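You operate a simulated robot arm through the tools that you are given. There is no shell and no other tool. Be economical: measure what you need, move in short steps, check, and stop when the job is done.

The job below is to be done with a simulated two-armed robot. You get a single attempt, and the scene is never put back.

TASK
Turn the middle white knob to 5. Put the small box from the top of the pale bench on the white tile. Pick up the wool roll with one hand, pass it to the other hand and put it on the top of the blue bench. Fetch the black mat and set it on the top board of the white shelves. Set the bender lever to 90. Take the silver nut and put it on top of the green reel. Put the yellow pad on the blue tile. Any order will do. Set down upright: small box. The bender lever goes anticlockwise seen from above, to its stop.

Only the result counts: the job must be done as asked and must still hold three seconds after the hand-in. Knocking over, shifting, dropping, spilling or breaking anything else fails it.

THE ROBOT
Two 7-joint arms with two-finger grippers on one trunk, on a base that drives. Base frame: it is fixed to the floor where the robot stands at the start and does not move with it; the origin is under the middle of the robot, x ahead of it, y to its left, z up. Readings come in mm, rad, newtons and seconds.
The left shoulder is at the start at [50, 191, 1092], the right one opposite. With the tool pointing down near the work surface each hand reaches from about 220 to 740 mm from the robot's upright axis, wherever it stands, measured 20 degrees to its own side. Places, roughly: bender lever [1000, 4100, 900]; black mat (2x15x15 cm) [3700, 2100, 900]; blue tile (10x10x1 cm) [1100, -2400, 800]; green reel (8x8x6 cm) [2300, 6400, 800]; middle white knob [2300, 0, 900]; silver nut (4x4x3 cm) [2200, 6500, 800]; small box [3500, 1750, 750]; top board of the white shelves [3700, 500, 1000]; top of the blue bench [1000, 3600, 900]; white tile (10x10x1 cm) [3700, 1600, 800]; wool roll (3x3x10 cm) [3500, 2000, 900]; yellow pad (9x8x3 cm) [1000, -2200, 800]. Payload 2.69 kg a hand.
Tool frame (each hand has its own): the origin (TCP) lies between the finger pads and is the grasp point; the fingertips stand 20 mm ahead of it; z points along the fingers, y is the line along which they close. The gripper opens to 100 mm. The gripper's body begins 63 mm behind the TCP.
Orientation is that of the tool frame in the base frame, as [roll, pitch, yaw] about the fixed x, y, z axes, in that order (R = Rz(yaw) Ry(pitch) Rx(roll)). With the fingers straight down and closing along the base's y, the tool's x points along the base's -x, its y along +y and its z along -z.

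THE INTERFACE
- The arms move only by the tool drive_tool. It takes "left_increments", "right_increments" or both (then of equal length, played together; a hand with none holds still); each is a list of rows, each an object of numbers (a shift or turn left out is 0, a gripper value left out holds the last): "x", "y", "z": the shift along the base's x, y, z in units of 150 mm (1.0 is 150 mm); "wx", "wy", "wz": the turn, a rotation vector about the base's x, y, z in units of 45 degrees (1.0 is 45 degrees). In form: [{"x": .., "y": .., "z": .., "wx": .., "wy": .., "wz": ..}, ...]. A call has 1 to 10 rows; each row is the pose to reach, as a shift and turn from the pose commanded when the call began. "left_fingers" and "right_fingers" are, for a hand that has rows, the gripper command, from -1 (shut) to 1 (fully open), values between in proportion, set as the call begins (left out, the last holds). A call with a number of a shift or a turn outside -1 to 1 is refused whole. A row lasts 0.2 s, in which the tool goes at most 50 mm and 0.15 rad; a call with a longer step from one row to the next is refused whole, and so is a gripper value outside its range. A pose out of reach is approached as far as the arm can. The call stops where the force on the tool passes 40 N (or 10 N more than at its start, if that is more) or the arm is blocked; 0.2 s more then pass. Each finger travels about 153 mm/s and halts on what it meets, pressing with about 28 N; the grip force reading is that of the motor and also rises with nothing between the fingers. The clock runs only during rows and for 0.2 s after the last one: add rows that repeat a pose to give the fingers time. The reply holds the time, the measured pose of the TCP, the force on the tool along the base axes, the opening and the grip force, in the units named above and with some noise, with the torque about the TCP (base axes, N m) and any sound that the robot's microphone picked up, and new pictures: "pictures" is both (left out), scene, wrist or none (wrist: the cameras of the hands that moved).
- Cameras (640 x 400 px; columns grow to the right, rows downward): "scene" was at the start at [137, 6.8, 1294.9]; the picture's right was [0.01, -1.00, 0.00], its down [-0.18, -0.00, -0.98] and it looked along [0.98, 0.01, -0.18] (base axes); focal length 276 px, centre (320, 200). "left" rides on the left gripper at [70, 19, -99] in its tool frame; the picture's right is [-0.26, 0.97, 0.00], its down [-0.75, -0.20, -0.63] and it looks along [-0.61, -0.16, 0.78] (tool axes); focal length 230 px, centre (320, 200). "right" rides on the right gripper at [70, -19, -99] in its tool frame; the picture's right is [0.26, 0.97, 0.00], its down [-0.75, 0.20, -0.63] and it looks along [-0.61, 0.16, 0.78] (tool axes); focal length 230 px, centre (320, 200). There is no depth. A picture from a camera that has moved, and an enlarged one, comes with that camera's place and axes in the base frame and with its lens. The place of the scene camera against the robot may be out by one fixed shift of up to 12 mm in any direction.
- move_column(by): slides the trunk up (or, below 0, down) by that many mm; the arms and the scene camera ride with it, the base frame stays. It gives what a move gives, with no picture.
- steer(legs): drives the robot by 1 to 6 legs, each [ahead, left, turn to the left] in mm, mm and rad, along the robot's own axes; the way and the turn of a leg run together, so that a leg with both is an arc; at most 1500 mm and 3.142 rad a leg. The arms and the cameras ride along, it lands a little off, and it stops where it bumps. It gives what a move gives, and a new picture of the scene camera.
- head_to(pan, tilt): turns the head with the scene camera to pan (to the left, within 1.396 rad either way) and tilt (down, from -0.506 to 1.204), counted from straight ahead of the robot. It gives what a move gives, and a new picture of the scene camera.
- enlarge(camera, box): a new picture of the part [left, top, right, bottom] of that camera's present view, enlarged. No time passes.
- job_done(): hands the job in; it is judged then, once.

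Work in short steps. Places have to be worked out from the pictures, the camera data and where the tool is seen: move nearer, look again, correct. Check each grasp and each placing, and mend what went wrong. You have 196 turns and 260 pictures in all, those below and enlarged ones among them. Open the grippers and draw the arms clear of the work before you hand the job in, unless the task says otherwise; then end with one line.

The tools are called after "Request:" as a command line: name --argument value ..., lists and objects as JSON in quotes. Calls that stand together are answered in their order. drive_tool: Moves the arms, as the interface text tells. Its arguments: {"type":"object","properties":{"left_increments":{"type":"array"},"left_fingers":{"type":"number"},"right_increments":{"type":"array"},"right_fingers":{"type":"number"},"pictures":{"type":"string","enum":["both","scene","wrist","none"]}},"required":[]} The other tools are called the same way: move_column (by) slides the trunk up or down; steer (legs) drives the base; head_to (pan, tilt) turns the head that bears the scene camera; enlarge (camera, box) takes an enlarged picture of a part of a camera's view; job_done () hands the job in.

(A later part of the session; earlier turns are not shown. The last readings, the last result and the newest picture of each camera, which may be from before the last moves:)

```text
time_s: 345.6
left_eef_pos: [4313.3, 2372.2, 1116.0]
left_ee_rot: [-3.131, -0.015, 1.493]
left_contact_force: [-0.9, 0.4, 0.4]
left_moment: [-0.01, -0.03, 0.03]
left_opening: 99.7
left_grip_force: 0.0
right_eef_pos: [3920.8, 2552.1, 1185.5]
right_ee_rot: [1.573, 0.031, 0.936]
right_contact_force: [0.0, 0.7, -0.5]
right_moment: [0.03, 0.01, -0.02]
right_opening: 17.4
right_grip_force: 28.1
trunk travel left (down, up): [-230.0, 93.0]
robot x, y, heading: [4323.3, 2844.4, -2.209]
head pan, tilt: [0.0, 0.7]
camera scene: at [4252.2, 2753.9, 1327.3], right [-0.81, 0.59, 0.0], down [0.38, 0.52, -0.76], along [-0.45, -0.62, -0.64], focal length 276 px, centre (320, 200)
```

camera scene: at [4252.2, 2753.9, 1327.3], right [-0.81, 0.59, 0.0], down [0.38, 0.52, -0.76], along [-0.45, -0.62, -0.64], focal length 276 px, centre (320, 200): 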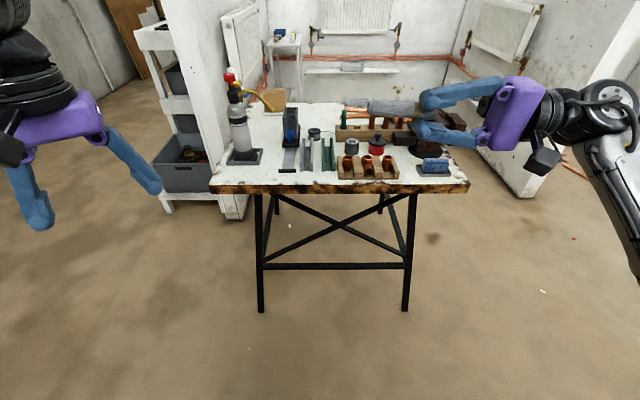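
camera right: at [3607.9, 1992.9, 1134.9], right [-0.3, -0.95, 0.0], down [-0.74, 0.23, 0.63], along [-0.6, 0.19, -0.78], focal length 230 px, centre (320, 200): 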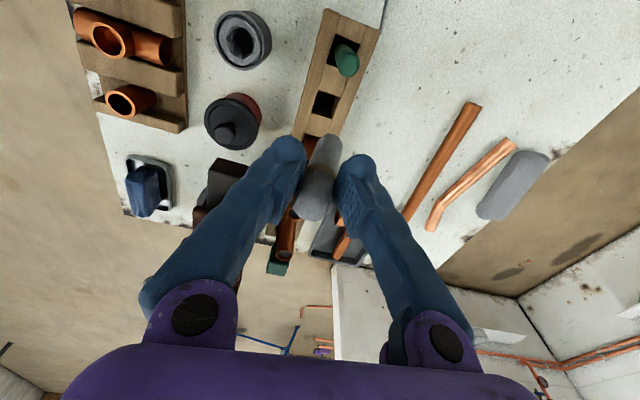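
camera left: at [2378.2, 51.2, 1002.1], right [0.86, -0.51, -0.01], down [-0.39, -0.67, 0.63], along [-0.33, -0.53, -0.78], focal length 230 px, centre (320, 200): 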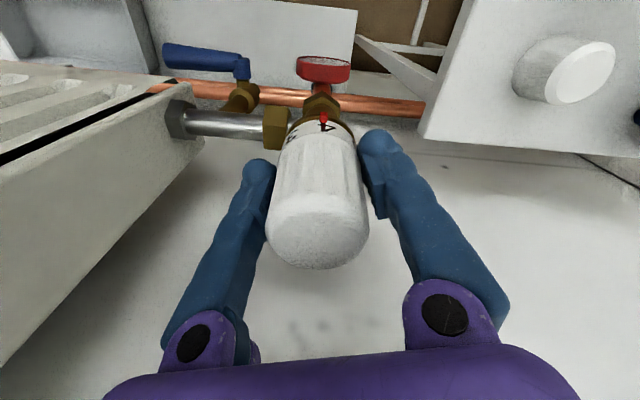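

Roll protrudes ~70 mm beyond the right fingers. Shift it toward the middle while the left hand rises and turns.

Request:
drive_tool --right_increments '[{"x": 0.14, "y": -0.1}, {"x": 0.28, "y": -0.2}, {"x": 0.42, "y": -0.3}, {"x": 0.56, "y": -0.4}, {"x": 0.7, "y": -0.515}, {"x": 0.7, "y": -0.515}]' --left_increments '[{"z": 0.3}, {"z": 0.6}, {"z": 0.9}, {"z": 1.0, "wz": 0.17}, {"z": 1.0, "wz": 0.34}, {"z": 1.0, "wz": 0.51}]' --left_fingers 0.6 --pictures "none"

Request:
drive_tool --left_increments '[{"wz": 0.17, "x": -0.2, "y": 0.05}, {"wz": 0.34, "x": -0.4, "y": 0.1, "z": 0.1}, {"wz": 0.51, "x": -0.6, "y": 0.2, "z": 0.2}, {"wz": 0.68, "x": -0.8, "y": 0.3, "z": 0.2}, {"wz": 0.77, "x": -1.0, "y": 0.4, "z": 0.2}, {"wz": 0.77, "x": -1.0, "y": 0.45, "z": 0.2}]' --pictures "both"

```text
time_s: 347.0
left_eef_pos: [4313.3, 2373.0, 1266.4]
left_ee_rot: [-3.132, -0.014, 1.895]
left_contact_force: [0.2, 0.4, -0.2]
left_moment: [-0.02, -0.01, 0.0]
left_opening: 80.1
left_grip_force: 0.0
right_eef_pos: [4025.3, 2474.9, 1184.0]
right_ee_rot: [1.574, 0.031, 0.937]
right_contact_force: [0.3, -0.1, -0.3]
right_moment: [0.03, 0.0, -0.02]
right_opening: 16.8
right_grip_force: 27.5
trunk travel left (down, up): [-230.0, 93.0]
robot x, y, heading: [4325.0, 2845.8, -2.201]
head pan, tilt: [0.0, 0.7]
```

```text
time_s: 348.4
left_eef_pos: [4163.4, 2439.1, 1296.9]
left_ee_rot: [-3.131, -0.015, 2.499]
left_contact_force: [-0.3, 0.8, 0.2]
left_moment: [0.0, -0.01, 0.03]
left_opening: 79.9
left_grip_force: 0.1
right_eef_pos: [4027.5, 2475.6, 1185.4]
right_ee_rot: [1.576, 0.029, 0.938]
right_contact_force: [-0.4, -0.6, -0.1]
right_moment: [-0.01, 0.03, 0.01]
right_opening: 16.9
right_grip_force: 27.9
trunk travel left (down, up): [-230.0, 93.0]
robot x, y, heading: [4322.3, 2848.5, -2.208]
head pan, tilt: [0.0, 0.7]
camera scene: at [4252.9, 2753.9, 1327.3], right [-0.81, 0.59, 0.0], down [0.38, 0.52, -0.77], along [-0.45, -0.62, -0.64], focal length 276 px, centre (320, 200)
camera left: at [4120.6, 2495.5, 1396.9], right [0.78, 0.62, -0.01], down [0.49, -0.61, 0.62], along [0.38, -0.49, -0.78], focal length 230 px, centre (320, 200)
```

scene: 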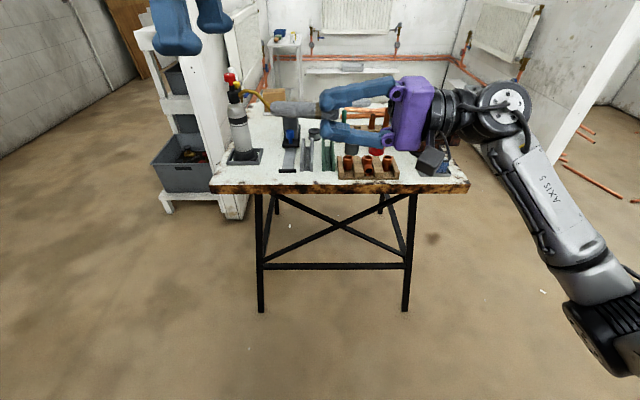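
left: 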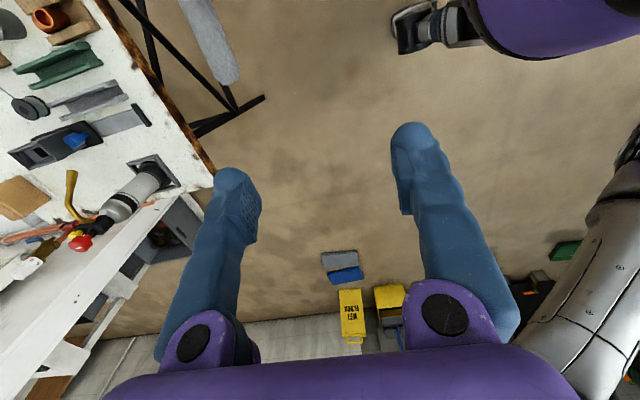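

Bring the left hand over the free end of the roll and look.

Request:
drive_tool --left_increments '[{"x": -0.3}, {"x": -0.6, "y": -0.04}, {"x": -0.6, "y": -0.04}]' --pictures "wrist"

```text
time_s: 349.2
left_eef_pos: [4072.5, 2431.7, 1297.5]
left_ee_rot: [-3.13, -0.014, 2.498]
left_contact_force: [1.1, -0.3, -0.2]
left_moment: [0.01, 0.01, 0.0]
left_opening: 80.0
left_grip_force: 0.1
right_eef_pos: [4026.6, 2474.8, 1183.5]
right_ee_rot: [1.576, 0.031, 0.936]
right_contact_force: [0.8, 0.5, 0.0]
right_moment: [0.02, 0.01, 0.05]
right_opening: 16.6
right_grip_force: 27.8
trunk travel left (down, up): [-230.0, 93.0]
robot x, y, heading: [4323.1, 2848.3, -2.207]
head pan, tilt: [0.0, 0.7]
camera left: at [4029.2, 2488.8, 1397.6], right [0.79, 0.62, -0.01], down [0.49, -0.61, 0.62], along [0.38, -0.49, -0.78], focal length 230 px, centre (320, 200)
```

left: 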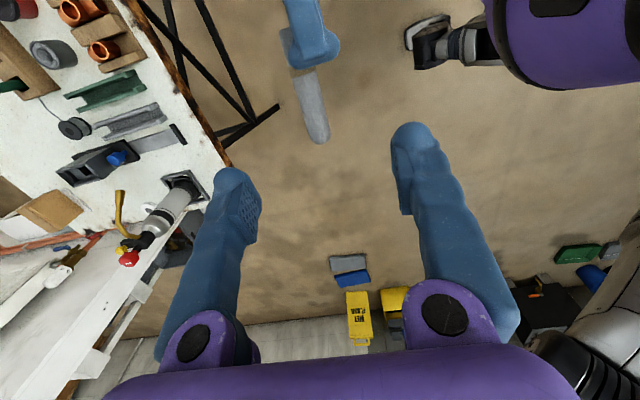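

Free part lies almost beneath. Shift ~6 mm, lower and close the left hand.

Request:
drive_tool --left_increments '[{"x": -0.035, "y": -0.027, "z": -0.25}, {"x": -0.035, "y": -0.027, "z": -0.5}, {"x": -0.035, "y": -0.027, "z": -0.74}, {"x": -0.035, "y": -0.027, "z": -0.74}]' --pictures "wrist"

```text
time_s: 350.2
left_eef_pos: [4067.8, 2428.7, 1185.9]
left_ee_rot: [-3.131, -0.014, 2.497]
left_contact_force: [0.5, -0.6, -0.4]
left_moment: [0.0, -0.02, -0.05]
left_opening: 79.8
left_grip_force: 0.0
right_eef_pos: [4025.2, 2475.4, 1184.8]
right_ee_rot: [1.575, 0.028, 0.939]
right_contact_force: [0.6, 0.4, -0.4]
right_moment: [0.04, 0.02, 0.02]
right_opening: 16.8
right_grip_force: 27.8
trunk travel left (down, up): [-230.0, 93.0]
robot x, y, heading: [4325.4, 2852.5, -2.212]
head pan, tilt: [0.0, 0.7]
camera left: at [4024.9, 2485.9, 1285.3], right [0.79, 0.62, -0.01], down [0.49, -0.61, 0.62], along [0.38, -0.5, -0.78], focal length 230 px, centre (320, 200)
```

left: 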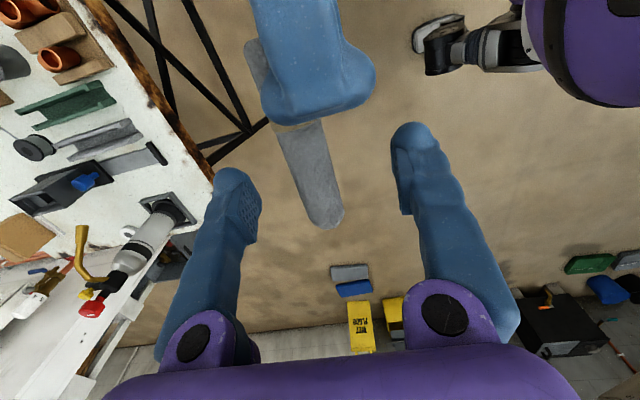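

Close the left hand on the roll.

Request:
drive_tool --left_increments '[{"z": 0}, {"z": 0}, {"z": 0}, {"z": 0}]' --left_fingers -1 --pictures "wrist"

```text
time_s: 351.2
left_eef_pos: [4068.6, 2429.0, 1184.5]
left_ee_rot: [-3.131, -0.013, 2.499]
left_contact_force: [-3.5, -3.2, -1.6]
left_moment: [0.02, -0.1, 0.08]
left_opening: 11.1
left_grip_force: 28.6
right_eef_pos: [4026.5, 2475.1, 1185.2]
right_ee_rot: [1.574, 0.031, 0.937]
right_contact_force: [2.0, 3.9, 1.8]
right_moment: [-0.12, -0.06, 0.17]
right_opening: 16.6
right_grip_force: 27.6
trunk travel left (down, up): [-230.0, 93.0]
robot x, y, heading: [4325.1, 2847.6, -2.2]
head pan, tilt: [0.0, 0.7]
camera left: at [4024.8, 2485.2, 1285.4], right [0.79, 0.62, -0.01], down [0.49, -0.61, 0.62], along [0.38, -0.49, -0.78], focal length 230 px, centre (320, 200)
```

left: 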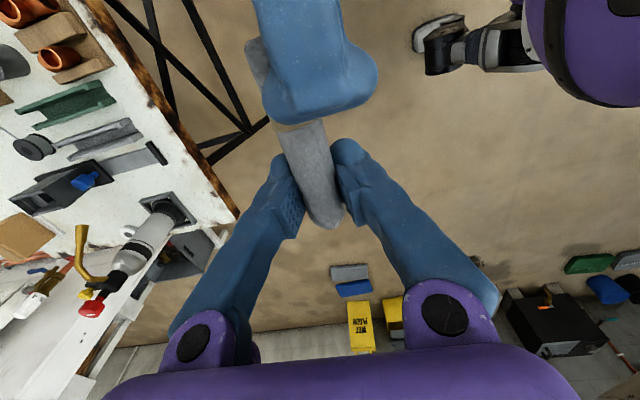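

Left has it. Open the right hand and withdraw it to the right.

Request:
drive_tool --right_increments '[{"z": 0}, {"z": 0}, {"x": -0.1, "y": 0.07}, {"x": -0.3, "y": 0.22}, {"x": -0.55, "y": 0.4}, {"x": -0.8, "y": 0.59}]' --right_fingers 0 --pictures "scene"

```text
time_s: 352.6
left_eef_pos: [4067.3, 2428.5, 1184.4]
left_ee_rot: [-3.132, -0.013, 2.498]
left_contact_force: [-0.1, 0.1, -0.2]
left_moment: [-0.02, -0.01, -0.01]
left_opening: 10.6
left_grip_force: 27.4
right_eef_pos: [3905.2, 2563.1, 1182.5]
right_ee_rot: [1.576, 0.031, 0.938]
right_contact_force: [0.5, 0.4, -0.2]
right_moment: [0.05, -0.01, 0.0]
right_opening: 49.9
right_grip_force: 0.0
trunk travel left (down, up): [-230.0, 93.0]
robot x, y, heading: [4321.0, 2848.1, -2.202]
head pan, tilt: [0.0, 0.7]
camera scene: at [4251.8, 2754.6, 1327.3], right [-0.81, 0.59, 0.0], down [0.38, 0.52, -0.77], along [-0.45, -0.62, -0.64], focal length 276 px, centre (320, 200)
```

scene: 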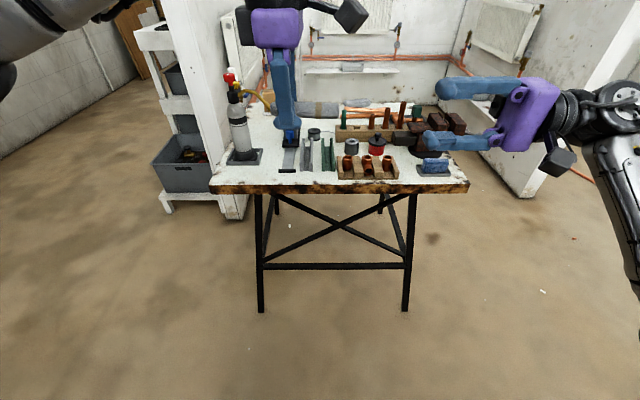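

Handover done. Return the right hand to pointing down, then drive along the aisle to the blue bench.

Request:
drive_tool --right_increments '[{"wx": 0.099, "wy": 0.134}, {"wx": 0.198, "wy": 0.268}, {"wx": 0.297, "wy": 0.402}, {"wx": 0.396, "wy": 0.536}, {"wx": 0.495, "wy": 0.67}, {"wx": 0.594, "wy": 0.804}]' --right_fingers 1 --pictures "none"

Request:
drive_tool --right_increments '[{"wx": 0.099, "wy": 0.134}, {"wx": 0.198, "wy": 0.268}, {"wx": 0.297, "wy": 0.402}, {"wx": 0.396, "wy": 0.536}, {"wx": 0.495, "wy": 0.67}, {"wx": 0.594, "wy": 0.804}]' --pictures "none"

Request:
steer --legs '[[0, -1000, 0], [0, -1000, 0], [0, -900, 0]]'

```text
time_s: 354.0
left_eef_pos: [4068.1, 2427.8, 1184.5]
left_ee_rot: [-3.131, -0.014, 2.497]
left_contact_force: [-0.4, -0.7, -0.1]
left_moment: [0.0, 0.02, 0.03]
left_opening: 10.5
left_grip_force: 27.9
right_eef_pos: [3906.2, 2562.8, 1184.4]
right_ee_rot: [2.365, 0.019, 0.956]
right_contact_force: [0.8, -0.9, -0.4]
right_moment: [0.04, 0.01, -0.02]
right_opening: 99.9
right_grip_force: 0.1
trunk travel left (down, up): [-230.0, 93.0]
robot x, y, heading: [4321.8, 2844.8, -2.207]
head pan, tilt: [0.0, 0.7]
```

```text
time_s: 355.4
left_eef_pos: [4068.9, 2428.9, 1185.6]
left_ee_rot: [-3.132, -0.015, 2.497]
left_contact_force: [0.4, 0.0, 0.1]
left_moment: [-0.01, 0.01, 0.0]
left_opening: 10.3
left_grip_force: 28.7
right_eef_pos: [3906.1, 2562.8, 1185.3]
right_ee_rot: [-3.135, -0.004, 0.963]
right_contact_force: [0.1, 0.8, -0.3]
right_moment: [0.02, 0.01, 0.02]
right_opening: 100.0
right_grip_force: 0.0
trunk travel left (down, up): [-230.0, 93.0]
robot x, y, heading: [4321.1, 2849.8, -2.2]
head pan, tilt: [0.0, 0.7]
```

```text
time_s: 381.0
left_eef_pos: [1741.0, 4143.4, 1185.9]
left_ee_rot: [-3.131, -0.014, 2.492]
left_contact_force: [0.7, 0.2, -0.4]
left_moment: [0.01, -0.02, 0.02]
left_opening: 9.5
left_grip_force: 27.8
right_eef_pos: [1580.7, 4280.5, 1184.2]
right_ee_rot: [-3.137, -0.003, 0.955]
right_contact_force: [0.4, -0.4, 0.5]
right_moment: [-0.02, 0.02, -0.01]
right_opening: 100.3
right_grip_force: 0.1
trunk travel left (down, up): [-230.0, 93.0]
robot x, y, heading: [2000.3, 4563.1, -2.214]
head pan, tilt: [0.0, 0.7]
camera scene: at [1928.4, 4467.6, 1327.3], right [-0.8, 0.6, 0.0], down [0.39, 0.52, -0.76], along [-0.46, -0.61, -0.64], focal length 276 px, centre (320, 200)
```

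scene: 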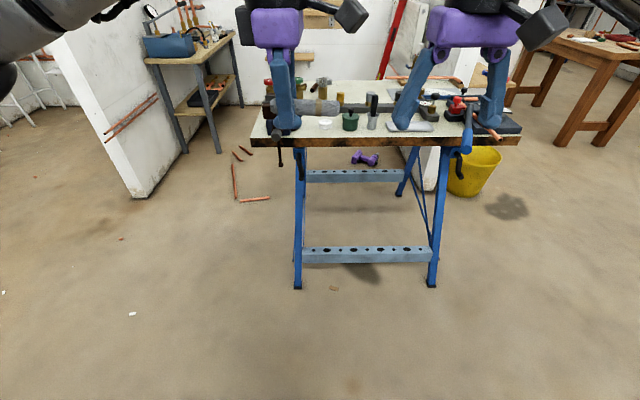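

Blue bench ahead. Approach and look at what's on it.

Request:
steer --legs '[[520, -150, 0.012]]'

Request:
enlarge --camera "scene" --box '[170, 100, 630, 390]'

```text
time_s: 384.1
left_eef_pos: [1316.5, 3806.6, 1185.9]
left_ee_rot: [-3.131, -0.013, 2.503]
left_contact_force: [0.4, -0.6, -0.2]
left_moment: [0.02, -0.04, 0.04]
left_opening: 8.9
left_grip_force: 27.8
right_eef_pos: [1152.8, 3940.5, 1185.0]
right_ee_rot: [-3.139, -0.002, 0.972]
right_contact_force: [-0.3, 0.2, -0.3]
right_moment: [0.01, -0.03, 0.01]
right_opening: 100.0
right_grip_force: 0.0
trunk travel left (down, up): [-230.0, 93.0]
robot x, y, heading: [1568.5, 4228.6, -2.199]
head pan, tilt: [0.0, 0.7]
camera scene: at [1498.9, 4133.2, 1327.2], right [-0.81, 0.59, 0.0], down [0.38, 0.52, -0.76], along [-0.45, -0.62, -0.64], focal length 276 px, centre (320, 200)
```

scene: 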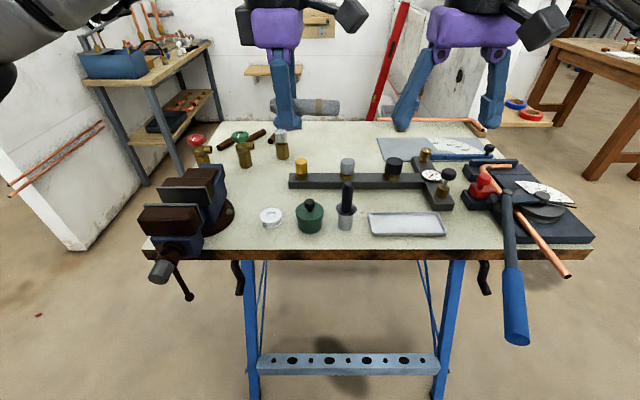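

```text
1.38 times, centred on (400, 245) of scene
camera zoom: at [1498.9, 4133.2, 1327.2], right [-0.81, 0.59, 0.0], down [0.38, 0.52, -0.76], along [-0.45, -0.62, -0.64], focal length 381 px, centre (210, 138)
```

zoom: 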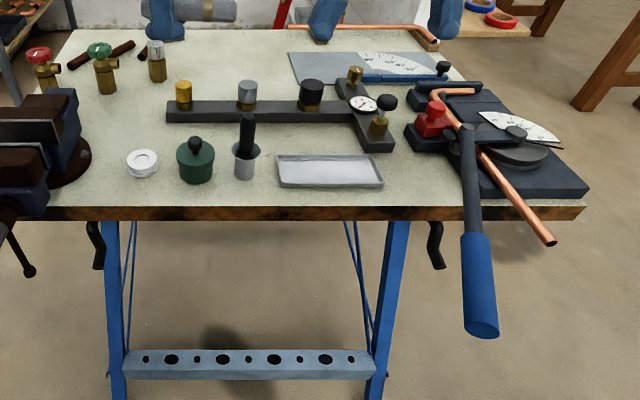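

I see the bender with its blue lever pointing at me. There is a free patch on the bench left of the black bar; I move closer to place the roll there.

Request:
steer --legs '[[115, 60, 0]]'

Request:
drive_tool --left_increments '[{"z": 0.0}]' --pictures "wrist"

```text
time_s: 385.4
left_eef_pos: [1298.6, 3680.7, 1185.0]
left_ee_rot: [-3.132, -0.014, 2.506]
left_contact_force: [0.0, 0.0, -0.5]
left_moment: [-0.03, 0.0, 0.01]
left_opening: 9.1
left_grip_force: 28.1
right_eef_pos: [1134.7, 3813.1, 1184.4]
right_ee_rot: [-3.139, -0.004, 0.972]
right_contact_force: [-0.4, 0.1, 0.1]
right_moment: [0.02, -0.02, -0.01]
right_opening: 99.9
right_grip_force: 0.0
trunk travel left (down, up): [-230.0, 93.0]
robot x, y, heading: [1550.0, 4099.0, -2.195]
head pan, tilt: [0.0, 0.7]
camera scene: at [1480.6, 4005.9, 1327.2], right [-0.81, 0.59, 0.0], down [0.38, 0.52, -0.76], along [-0.45, -0.62, -0.64], focal length 276 px, centre (320, 200)
```

scene: 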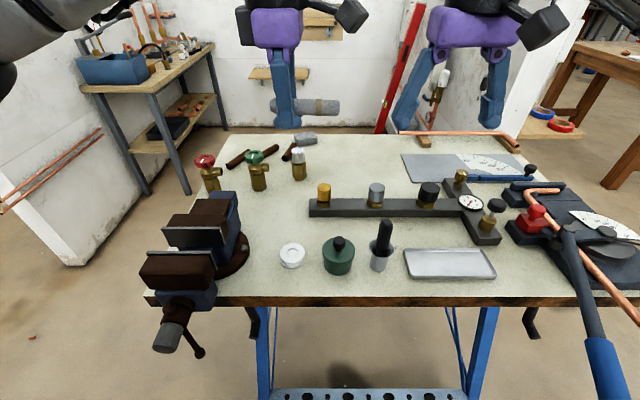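

```text
time_s: 385.8
left_eef_pos: [1298.3, 3681.2, 1185.5]
left_ee_rot: [-3.132, -0.013, 2.505]
left_contact_force: [-0.5, 0.0, -0.5]
left_moment: [0.0, 0.03, 0.01]
left_opening: 9.3
left_grip_force: 27.9
right_eef_pos: [1136.3, 3814.7, 1184.6]
right_ee_rot: [-3.14, -0.001, 0.971]
right_contact_force: [0.0, -0.7, 0.1]
right_moment: [-0.01, -0.01, 0.02]
right_opening: 99.8
right_grip_force: 0.1
trunk travel left (down, up): [-230.0, 93.0]
robot x, y, heading: [1552.6, 4099.8, -2.198]
head pan, tilt: [0.0, 0.7]
camera left: at [1255.1, 3737.1, 1285.6], right [0.78, 0.62, -0.01], down [0.5, -0.61, 0.62], along [0.38, -0.49, -0.78], focal length 230 px, centre (320, 200)
```

left: 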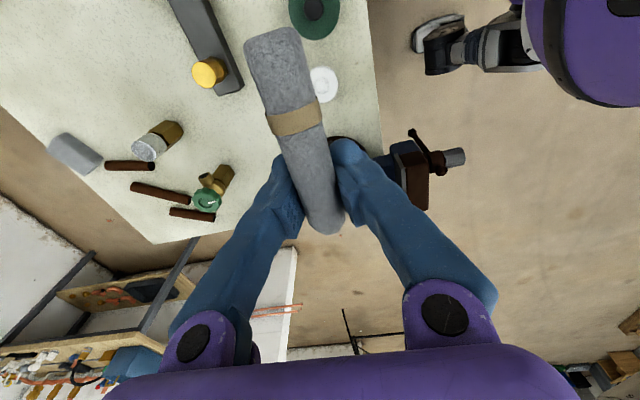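

Place target: TCP ≈ (1300,3586), between vise, ring and bar. Move above and lower partway.

Request:
drive_tool --left_increments '[{"y": -0.3, "z": -0.1}, {"x": 0.01, "y": -0.55, "z": -0.25}, {"x": 0.01, "y": -0.63, "z": -0.5}, {"x": 0.01, "y": -0.63, "z": -0.8}, {"x": 0.01, "y": -0.63, "z": -1.0}, {"x": 0.01, "y": -0.63, "z": -1.0}]' --pictures "both"

```text
time_s: 387.2
left_eef_pos: [1299.4, 3586.9, 1036.6]
left_ee_rot: [-3.131, -0.014, 2.506]
left_contact_force: [0.1, -0.4, -0.2]
left_moment: [-0.02, 0.01, 0.02]
left_opening: 8.9
left_grip_force: 27.7
right_eef_pos: [1135.4, 3813.6, 1184.2]
right_ee_rot: [-3.138, -0.003, 0.97]
right_contact_force: [0.5, 0.9, -0.3]
right_moment: [0.01, 0.03, -0.01]
right_opening: 99.9
right_grip_force: 0.0
trunk travel left (down, up): [-230.0, 93.0]
robot x, y, heading: [1554.2, 4101.9, -2.192]
head pan, tilt: [0.0, 0.7]
camera scene: at [1480.7, 4006.9, 1327.3], right [-0.81, 0.59, 0.0], down [0.38, 0.52, -0.77], along [-0.45, -0.62, -0.64], focal length 276 px, centre (320, 200)
camera left: at [1256.4, 3642.5, 1135.7], right [0.78, 0.62, -0.01], down [0.5, -0.61, 0.62], along [0.38, -0.49, -0.78], focal length 230 px, centre (320, 200)
```

scene: 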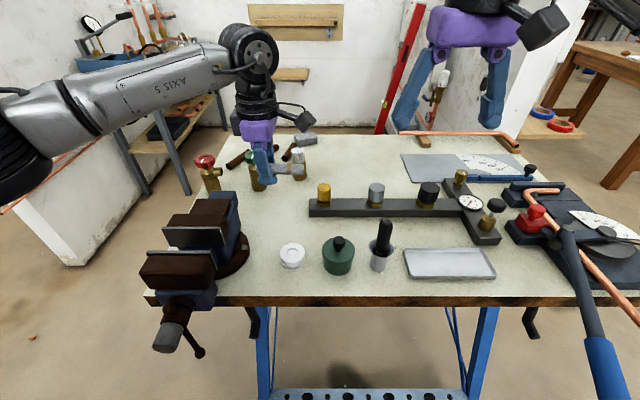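
left: 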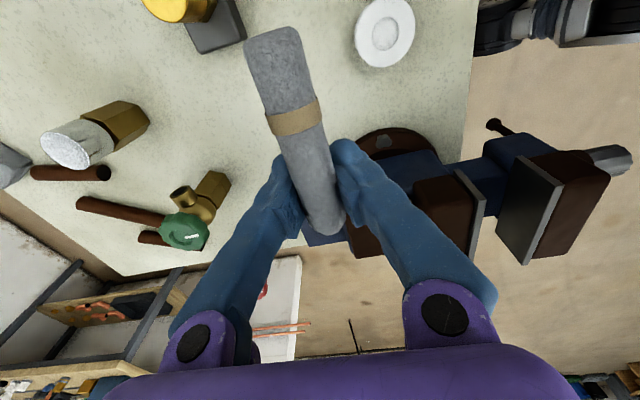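

Clear of the vise by ~50 mm. Shift a little right and lower.

Request:
drive_tool --left_increments '[{"x": -0.04, "y": 0.03, "z": -0.25}, {"x": -0.04, "y": 0.03, "z": -0.5}, {"x": -0.04, "y": 0.03, "z": -0.75}, {"x": -0.04, "y": 0.03, "z": -0.88}, {"x": -0.04, "y": 0.03, "z": -0.88}]' --pictures "both"

```text
time_s: 388.4
left_eef_pos: [1292.7, 3590.9, 902.4]
left_ee_rot: [-3.131, -0.014, 2.506]
left_contact_force: [-0.1, -0.1, 0.0]
left_moment: [0.0, -0.05, -0.01]
left_opening: 8.9
left_grip_force: 28.0
right_eef_pos: [1134.9, 3812.7, 1185.6]
right_ee_rot: [-3.139, -0.003, 0.971]
right_contact_force: [-0.8, 0.2, 0.2]
right_moment: [0.01, 0.01, -0.01]
right_opening: 99.8
right_grip_force: 0.0
trunk travel left (down, up): [-230.0, 93.0]
robot x, y, heading: [1545.8, 4100.9, -2.2]
head pan, tilt: [0.0, 0.7]
camera scene: at [1480.7, 4006.7, 1327.3], right [-0.81, 0.59, 0.0], down [0.38, 0.52, -0.76], along [-0.45, -0.62, -0.64], focal length 276 px, centre (320, 200)
camera left: at [1250.1, 3647.1, 1003.6], right [0.78, 0.62, -0.01], down [0.5, -0.61, 0.62], along [0.38, -0.49, -0.78], focal length 230 px, centre (320, 200)
```

scene: 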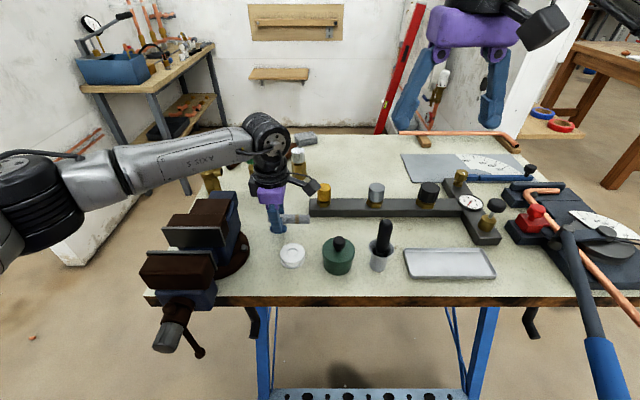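
left: 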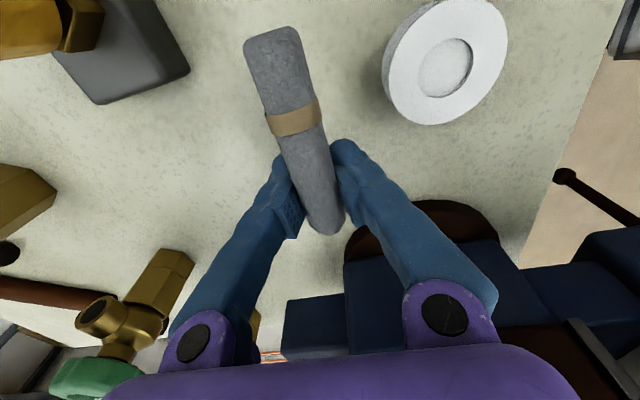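

Nicely placed in the gap. Lower to contact.

Request:
drive_tool --left_increments '[{"z": -0.03}, {"z": -0.06}, {"z": -0.09}, {"z": -0.11}]' --pictures "none"

```text
time_s: 389.4
left_eef_pos: [1294.6, 3590.7, 886.7]
left_ee_rot: [-3.132, -0.013, 2.504]
left_contact_force: [-1.0, 0.5, 0.4]
left_moment: [0.01, -0.02, -0.01]
left_opening: 9.0
left_grip_force: 28.2
right_eef_pos: [1134.7, 3813.9, 1184.1]
right_ee_rot: [-3.138, -0.002, 0.972]
right_contact_force: [0.5, -0.2, 0.1]
right_moment: [0.0, 0.02, -0.01]
right_opening: 100.1
right_grip_force: 0.1
trunk travel left (down, up): [-230.0, 93.0]
robot x, y, heading: [1553.8, 4099.7, -2.197]
head pan, tilt: [0.0, 0.7]
```

No contact yet; continue slowly.

Request:
drive_tool --left_increments '[{"z": -0.03}, {"z": -0.06}, {"z": -0.09}, {"z": -0.12}, {"z": -0.15}]' --pictures "none"

```text
time_s: 390.5
left_eef_pos: [1292.8, 3590.4, 879.0]
left_ee_rot: [-3.124, -0.018, 2.507]
left_contact_force: [10.0, 8.3, 19.6]
left_moment: [0.2, -0.44, 0.0]
left_opening: 8.4
left_grip_force: 27.6
right_eef_pos: [1136.7, 3814.4, 1186.1]
right_ee_rot: [-3.138, 0.001, 0.971]
right_contact_force: [-0.2, -0.1, 0.2]
right_moment: [0.01, -0.03, 0.0]
right_opening: 99.8
right_grip_force: 0.1
trunk travel left (down, up): [-230.0, 93.0]
robot x, y, heading: [1555.9, 4100.0, -2.192]
head pan, tilt: [0.0, 0.7]
stopped in row 5 (left hand): the force on the tool passed its limit at 44 N (the readings are from after the stop); the commanded pose is now the measured one
```

Fingertips touch the bench. Back off 2 mm, open, and lift.

Request:
drive_tool --left_increments '[{"z": 0.02}, {"z": 0.02}, {"z": 0.02}]' --left_fingers 0.1 --pictures "none"

Request:
drive_tool --left_increments '[{"z": 0.15}, {"z": 0.4}, {"z": 0.7}, {"z": 1.0}]' --pictures "wrist"

```text
time_s: 391.3
left_eef_pos: [1291.7, 3587.1, 880.5]
left_ee_rot: [-3.117, -0.019, 2.507]
left_contact_force: [-11.1, -18.5, 24.4]
left_moment: [0.05, -0.22, -0.1]
left_opening: 37.5
left_grip_force: 0.1
right_eef_pos: [1136.5, 3813.8, 1185.9]
right_ee_rot: [-3.139, -0.001, 0.972]
right_contact_force: [-0.1, -0.6, 0.0]
right_moment: [0.01, 0.0, -0.03]
right_opening: 100.1
right_grip_force: 0.0
trunk travel left (down, up): [-230.0, 93.0]
robot x, y, heading: [1546.1, 4106.9, -2.2]
head pan, tilt: [0.0, 0.7]
```

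```text
time_s: 392.3
left_eef_pos: [1292.7, 3588.3, 1025.6]
left_ee_rot: [-3.127, -0.017, 2.505]
left_contact_force: [-0.3, 0.2, -0.3]
left_moment: [0.01, -0.01, 0.0]
left_opening: 55.0
left_grip_force: 0.0
right_eef_pos: [1136.2, 3814.6, 1185.4]
right_ee_rot: [-3.139, -0.002, 0.973]
right_contact_force: [-0.7, -0.2, 0.2]
right_moment: [0.0, -0.01, -0.01]
right_opening: 100.1
right_grip_force: 0.1
trunk travel left (down, up): [-230.0, 93.0]
robot x, y, heading: [1550.1, 4101.2, -2.201]
head pan, tilt: [0.0, 0.7]
camera left: at [1250.5, 3646.0, 1125.6], right [0.78, 0.62, -0.02], down [0.5, -0.6, 0.62], along [0.38, -0.49, -0.78], focal length 230 px, centre (320, 200)
```

left: 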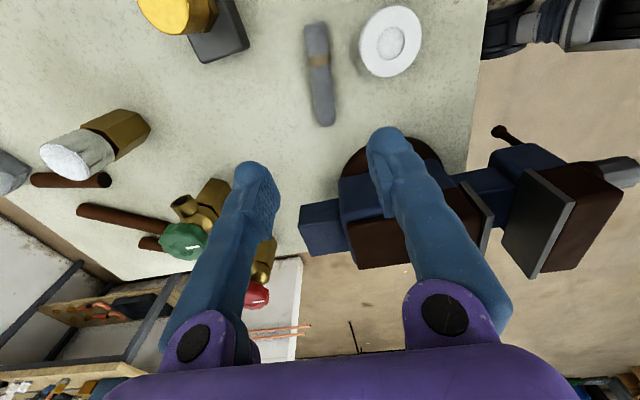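

Roll lies on the blue bench. Raise and retract the left hand; then view the bender.

Request:
drive_tool --left_increments '[{"z": 0.3}, {"z": 0.6}, {"z": 0.9, "wz": -0.15}, {"z": 1.0, "wz": -0.3, "x": 0.15, "y": 0.15}, {"z": 1.0, "wz": -0.45, "x": 0.3, "y": 0.3}, {"z": 1.0, "wz": -0.6, "x": 0.45, "y": 0.45}, {"z": 1.0, "wz": -0.75, "x": 0.6, "y": 0.6}, {"z": 1.0, "wz": -0.9, "x": 0.75, "y": 0.75}, {"z": 1.0, "wz": -1.0, "x": 0.9, "y": 0.9}]' --left_fingers 1 --pictures "none"

Request:
head_to --pan -0.45 --tilt 0.8

```text
time_s: 394.3
left_eef_pos: [1429.0, 3724.0, 1176.6]
left_ee_rot: [-3.124, -0.017, 1.719]
left_contact_force: [0.4, 0.5, -0.4]
left_moment: [-0.01, 0.01, 0.03]
left_opening: 100.3
left_grip_force: 0.1
right_eef_pos: [1135.8, 3813.9, 1184.7]
right_ee_rot: [-3.137, 0.0, 0.972]
right_contact_force: [0.2, -0.3, -0.4]
right_moment: [0.01, 0.05, -0.01]
right_opening: 100.0
right_grip_force: 0.1
trunk travel left (down, up): [-230.0, 93.0]
robot x, y, heading: [1553.5, 4103.3, -2.196]
head pan, tilt: [0.0, 0.7]
```

```text
time_s: 395.2
left_eef_pos: [1427.0, 3722.7, 1178.3]
left_ee_rot: [-3.124, -0.017, 1.721]
left_contact_force: [0.4, -0.1, 0.6]
left_moment: [0.02, -0.02, 0.0]
left_opening: 99.7
left_grip_force: 0.0
right_eef_pos: [1136.4, 3813.8, 1184.6]
right_ee_rot: [-3.138, -0.001, 0.972]
right_contact_force: [0.2, 0.3, -0.3]
right_moment: [0.0, -0.01, 0.0]
right_opening: 100.2
right_grip_force: 0.1
trunk travel left (down, up): [-230.0, 93.0]
robot x, y, heading: [1549.9, 4102.1, -2.195]
head pan, tilt: [-0.45, 0.799]
camera scene: at [1459.8, 4037.2, 1319.1], right [-0.48, 0.88, 0.0], down [0.63, 0.34, -0.7], along [-0.61, -0.33, -0.72], focal length 276 px, centre (320, 200)
```

scene: 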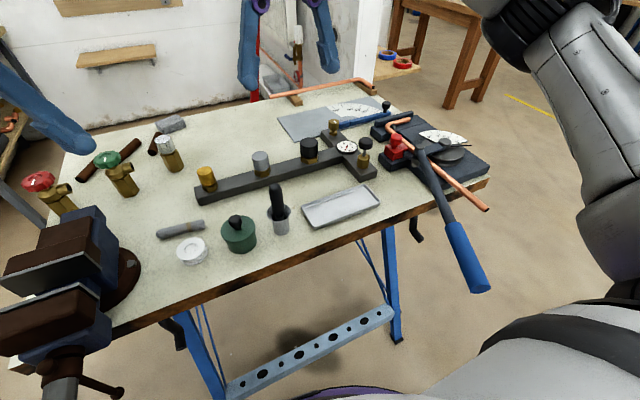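

Enlarge the bender.

Request:
enlarge --camera "scene" --box '[360, 90, 520, 300]'

```text
1.90 times, centred on (440, 195) of scene
camera zoom: at [1459.8, 4037.2, 1319.1], right [-0.48, 0.88, 0.0], down [0.63, 0.34, -0.7], along [-0.61, -0.33, -0.72], focal length 526 px, centre (91, 210)
```

zoom: 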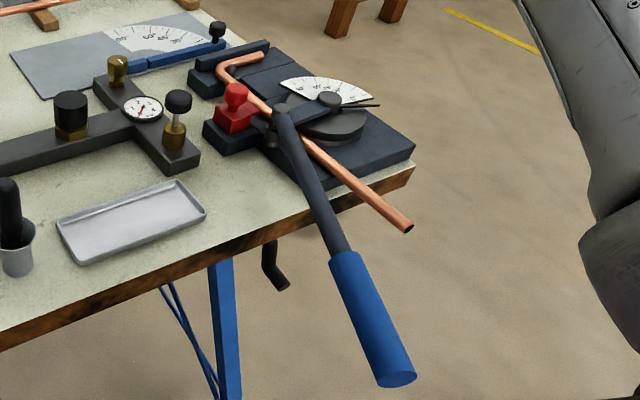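

Pivot at the round former ≈(809,4036), handle end ≈(1175,4156); the lever must swing to my right. I reposition in front of the bender.

Request:
steer --legs '[[-320, 0, 0], [0, -600, 0]]'

Request:
head_to --pan 0.0 --tilt 0.85

```text
time_s: 402.6
left_eef_pos: [1130.5, 4329.6, 1177.7]
left_ee_rot: [-3.125, -0.016, 1.724]
left_contact_force: [0.6, 0.0, 0.4]
left_moment: [-0.04, -0.03, 0.02]
left_opening: 100.1
left_grip_force: 0.0
right_eef_pos: [837.1, 4417.4, 1185.7]
right_ee_rot: [-3.138, -0.002, 0.976]
right_contact_force: [-0.3, 0.5, 0.9]
right_moment: [0.02, 0.02, -0.01]
right_opening: 99.7
right_grip_force: 0.0
trunk travel left (down, up): [-230.0, 93.0]
robot x, y, heading: [1250.6, 4710.6, -2.192]
head pan, tilt: [-0.45, 0.799]
camera scene: at [1160.8, 4642.6, 1319.0], right [-0.48, 0.88, 0.0], down [0.63, 0.34, -0.7], along [-0.61, -0.33, -0.72], focal length 276 px, centre (320, 200)
```

scene: 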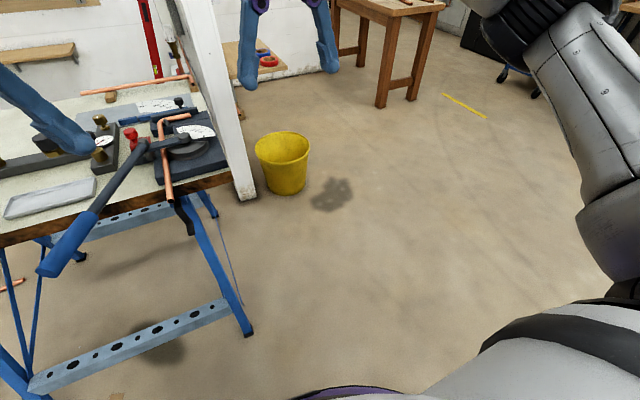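

```text
time_s: 403.5
left_eef_pos: [1130.2, 4328.6, 1176.8]
left_ee_rot: [-3.124, -0.018, 1.723]
left_contact_force: [-0.3, 0.1, 0.2]
left_moment: [0.01, 0.0, 0.02]
left_opening: 99.8
left_grip_force: 0.0
right_eef_pos: [837.4, 4418.2, 1185.0]
right_ee_rot: [-3.138, -0.001, 0.977]
right_contact_force: [0.8, 0.3, 0.4]
right_moment: [-0.01, 0.0, 0.02]
right_opening: 100.0
right_grip_force: 0.1
trunk travel left (down, up): [-230.0, 93.0]
robot x, y, heading: [1251.8, 4708.4, -2.19]
head pan, tilt: [0.0, 0.85]
camera scene: at [1186.1, 4617.6, 1315.0], right [-0.81, 0.58, 0.0], down [0.44, 0.61, -0.66], along [-0.39, -0.54, -0.75], focal length 276 px, centre (320, 200)
```

scene: 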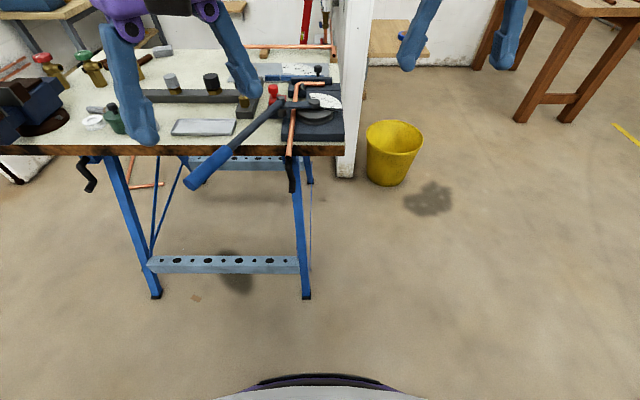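

Lever end ≈(1169,4158,920), pivot ≈(778,4033). I bring the left hand over the blue grip, straddling it.

Request:
drive_tool --left_increments '[{"y": -0.16, "wz": -0.16}, {"y": -0.33, "wz": -0.33}, {"y": -0.5, "wz": -0.5}, {"y": -0.67, "wz": -0.67}, {"y": -0.84, "wz": -0.84, "z": -0.15}, {"y": -1.0, "wz": -1.0, "z": -0.3}]' --left_fingers 1 --pictures "none"

Request:
drive_tool --left_increments '[{"x": -0.04, "y": -0.16, "wz": -0.1, "z": -0.2}, {"x": -0.087, "y": -0.33, "wz": -0.2, "z": -0.4}, {"x": -0.087, "y": -0.33, "wz": -0.2, "z": -0.7}, {"x": -0.087, "y": -0.33, "wz": -0.2, "z": -0.7}]' --pictures "both"

```text
time_s: 404.9
left_eef_pos: [1130.8, 4177.5, 1132.2]
left_ee_rot: [-3.125, -0.018, 0.937]
left_contact_force: [-0.3, -1.2, -1.2]
left_moment: [0.01, 0.01, -0.01]
left_opening: 100.0
left_grip_force: 0.1
right_eef_pos: [838.7, 4417.5, 1183.6]
right_ee_rot: [-3.138, -0.001, 0.975]
right_contact_force: [-0.2, -0.5, -0.3]
right_moment: [0.02, -0.01, 0.03]
right_opening: 99.7
right_grip_force: 0.0
trunk travel left (down, up): [-230.0, 93.0]
robot x, y, heading: [1249.5, 4705.8, -2.193]
head pan, tilt: [0.0, 0.85]
```

```text
time_s: 405.9
left_eef_pos: [1117.1, 4129.0, 1025.9]
left_ee_rot: [-3.125, -0.017, 0.781]
left_contact_force: [0.4, -0.8, 0.4]
left_moment: [-0.03, -0.02, -0.02]
left_opening: 99.9
left_grip_force: 0.0
right_eef_pos: [837.3, 4417.9, 1185.0]
right_ee_rot: [-3.14, -0.001, 0.976]
right_contact_force: [-0.2, 0.6, -0.7]
right_moment: [-0.03, 0.01, 0.0]
right_opening: 99.9
right_grip_force: 0.1
trunk travel left (down, up): [-230.0, 93.0]
robot x, y, heading: [1250.7, 4710.0, -2.194]
head pan, tilt: [0.0, 0.85]
camera scene: at [1186.1, 4617.9, 1315.1], right [-0.81, 0.58, 0.0], down [0.44, 0.61, -0.66], along [-0.38, -0.54, -0.75], focal length 276 px, centre (320, 200)
camera left: at [1180.5, 4163.6, 1126.6], right [0.5, -0.87, -0.02], down [-0.67, -0.4, 0.62], along [-0.55, -0.29, -0.78], focal length 230 px, centre (320, 200)
```

scene: 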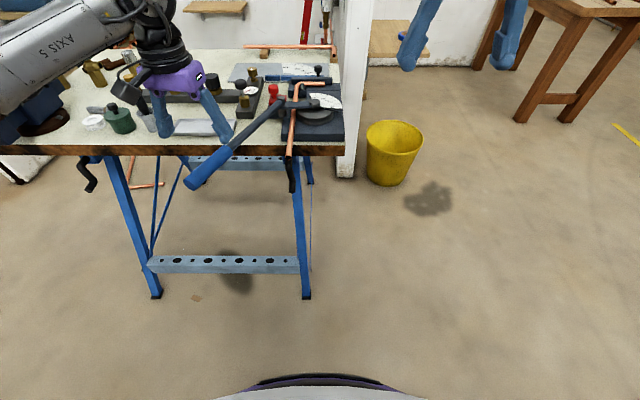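
left: 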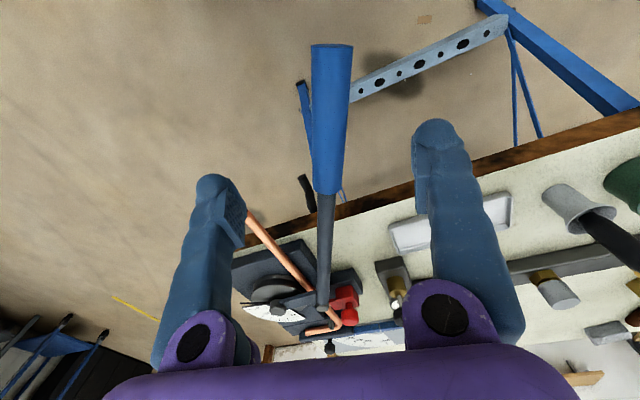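

The blue grip is between the fingers. Descend around it.

Request:
drive_tool --left_increments '[{"x": 0.02, "y": -0.035, "z": -0.25}, {"x": 0.02, "y": -0.035, "z": -0.5}, {"x": 0.02, "y": -0.035, "z": -0.75}, {"x": 0.02, "y": -0.035, "z": -0.75}]' --pictures "wrist"

```text
time_s: 406.9
left_eef_pos: [1120.1, 4124.3, 913.2]
left_ee_rot: [-3.124, -0.015, 0.782]
left_contact_force: [0.2, 0.8, -0.3]
left_moment: [-0.05, 0.03, 0.0]
left_opening: 99.8
left_grip_force: 0.2
right_eef_pos: [837.0, 4416.9, 1185.0]
right_ee_rot: [-3.138, -0.002, 0.977]
right_contact_force: [-0.4, -0.3, -0.2]
right_moment: [0.0, 0.01, 0.0]
right_opening: 99.9
right_grip_force: 0.0
trunk travel left (down, up): [-230.0, 93.0]
robot x, y, heading: [1249.8, 4705.9, -2.197]
head pan, tilt: [0.0, 0.85]
camera left: at [1183.0, 4156.9, 1013.5], right [0.5, -0.87, -0.02], down [-0.67, -0.4, 0.62], along [-0.55, -0.29, -0.78], focal length 230 px, centre (320, 200)
```

left: 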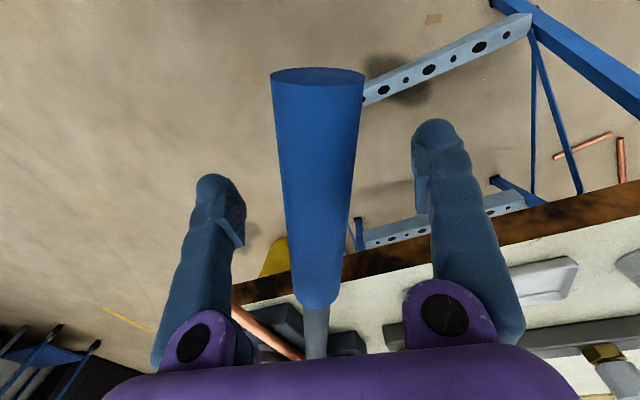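

Fingers straddle the grip. Narrow them and swing along the arc about the pivot, 27° first.

Request:
drive_tool --left_increments '[{"x": 0}, {"x": -0.089, "y": 0.269, "wz": 0.153}, {"x": -0.209, "y": 0.525, "wz": 0.306}, {"x": -0.359, "y": 0.765, "wz": 0.458}, {"x": -0.537, "y": 0.985, "wz": 0.611}]' --left_fingers -0.05 --pictures "both"

```text
time_s: 408.1
left_eef_pos: [1039.2, 4272.7, 913.9]
left_ee_rot: [-3.125, -0.017, 1.263]
left_contact_force: [-0.3, 0.3, 0.4]
left_moment: [0.0, 0.0, -0.01]
left_opening: 47.3
left_grip_force: 0.1
right_eef_pos: [836.7, 4418.4, 1184.7]
right_ee_rot: [-3.139, -0.002, 0.976]
right_contact_force: [0.6, 1.0, 0.1]
right_moment: [-0.02, 0.01, 0.01]
right_opening: 100.1
right_grip_force: 0.0
trunk travel left (down, up): [-230.0, 93.0]
robot x, y, heading: [1251.6, 4710.4, -2.194]
head pan, tilt: [0.0, 0.85]
camera scene: at [1185.4, 4618.1, 1315.0], right [-0.81, 0.58, 0.0], down [0.44, 0.61, -0.66], along [-0.38, -0.54, -0.75], focal length 276 px, centre (320, 200)
camera left: at [1079.0, 4331.5, 1014.6], right [0.84, -0.54, -0.02], down [-0.41, -0.67, 0.62], along [-0.35, -0.51, -0.78], focal length 230 px, centre (320, 200)
```

scene: 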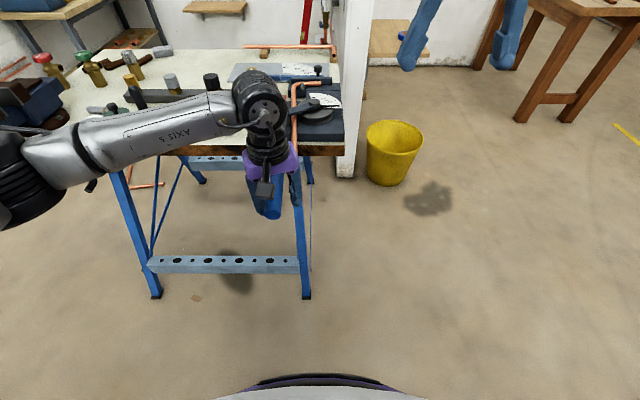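
left: 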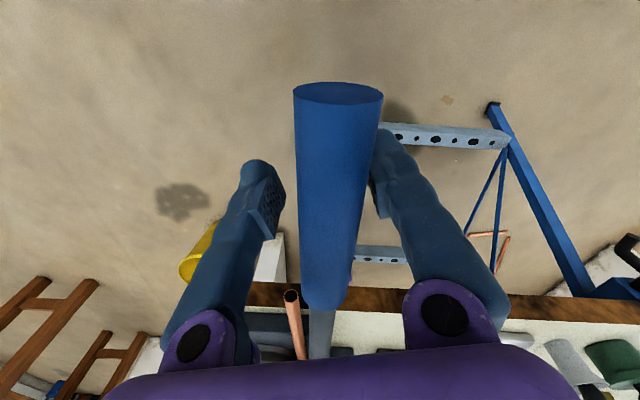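

The lever follows smoothly. Continue another 27°.

Request:
drive_tool --left_increments '[{"x": -0.203, "y": 0.197, "wz": 0.153}, {"x": -0.428, "y": 0.369, "wz": 0.306}, {"x": -0.672, "y": 0.512, "wz": 0.458}, {"x": -0.932, "y": 0.625, "wz": 0.611}]' --pictures "none"

```text
time_s: 409.1
left_eef_pos: [897.5, 4367.2, 915.7]
left_ee_rot: [-3.126, -0.019, 1.743]
left_contact_force: [-0.3, -0.4, 0.8]
left_moment: [-0.04, 0.04, 0.02]
left_opening: 47.5
left_grip_force: 0.0
right_eef_pos: [836.6, 4418.4, 1184.4]
right_ee_rot: [-3.139, -0.003, 0.976]
right_contact_force: [-0.2, 0.2, -1.2]
right_moment: [0.0, -0.04, -0.03]
right_opening: 100.1
right_grip_force: 0.0
trunk travel left (down, up): [-230.0, 93.0]
robot x, y, heading: [1248.6, 4707.1, -2.195]
head pan, tilt: [0.0, 0.85]
```

Move the right hand out of the way, and continue the arc.

Request:
drive_tool --right_increments '[{"x": -0.2, "y": 0.14}, {"x": -0.4, "y": 0.28}, {"x": -0.6, "y": 0.42}, {"x": -0.8, "y": 0.57}, {"x": -1.0, "y": 0.7}]' --pictures "none"

Request:
drive_tool --left_increments '[{"x": -0.271, "y": 0.081, "wz": 0.153}, {"x": -0.549, "y": 0.129, "wz": 0.306}, {"x": -0.833, "y": 0.144, "wz": 0.458}, {"x": -0.997, "y": 0.137, "wz": 0.547}]' --pictures "both"

```text
time_s: 410.3
left_eef_pos: [898.8, 4366.1, 915.8]
left_ee_rot: [-3.125, -0.015, 1.742]
left_contact_force: [-0.2, 0.9, -0.1]
left_moment: [0.0, 0.02, -0.01]
left_opening: 47.6
left_grip_force: 0.0
right_eef_pos: [685.4, 4523.7, 1184.9]
right_ee_rot: [-3.14, 0.0, 0.978]
right_contact_force: [0.1, -0.2, -0.1]
right_moment: [0.02, 0.02, 0.0]
right_opening: 100.0
right_grip_force: 0.0
trunk travel left (down, up): [-230.0, 93.0]
robot x, y, heading: [1249.3, 4708.3, -2.188]
head pan, tilt: [0.0, 0.85]
```

```text
time_s: 411.3
left_eef_pos: [832.9, 4344.8, 914.5]
left_ee_rot: [-3.123, -0.019, 2.146]
left_contact_force: [-0.3, 0.5, 0.0]
left_moment: [-0.03, 0.01, 0.0]
left_opening: 47.5
left_grip_force: 0.1
left hand out of reach, approached as far as the arm can: row 3, 4
right_eef_pos: [687.1, 4522.8, 1185.3]
right_ee_rot: [-3.137, -0.001, 0.975]
right_contact_force: [0.0, -0.9, -0.4]
right_moment: [0.02, 0.02, 0.01]
right_opening: 99.8
right_grip_force: 0.1
trunk travel left (down, up): [-230.0, 93.0]
robot x, y, heading: [1250.3, 4709.5, -2.195]
head pan, tilt: [0.0, 0.85]
camera scene: at [1187.0, 4616.9, 1315.0], right [-0.81, 0.58, 0.0], down [0.44, 0.61, -0.66], along [-0.38, -0.54, -0.75], focal length 276 px, centre (320, 200)
camera left: at [813.2, 4412.5, 1015.4], right [0.95, 0.31, -0.02], down [0.26, -0.74, 0.62], along [0.18, -0.59, -0.78], focal length 230 px, centre (320, 200)
```

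scene: 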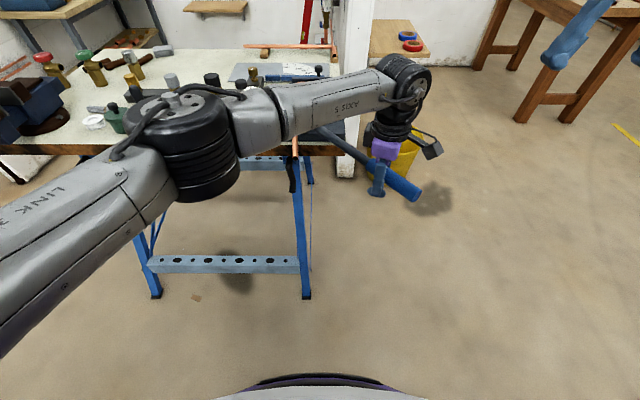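
left: 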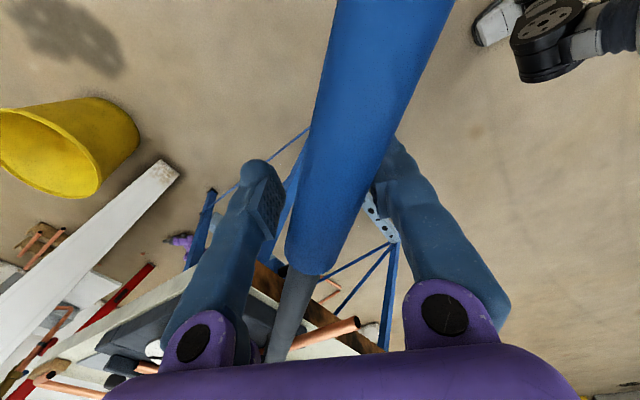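

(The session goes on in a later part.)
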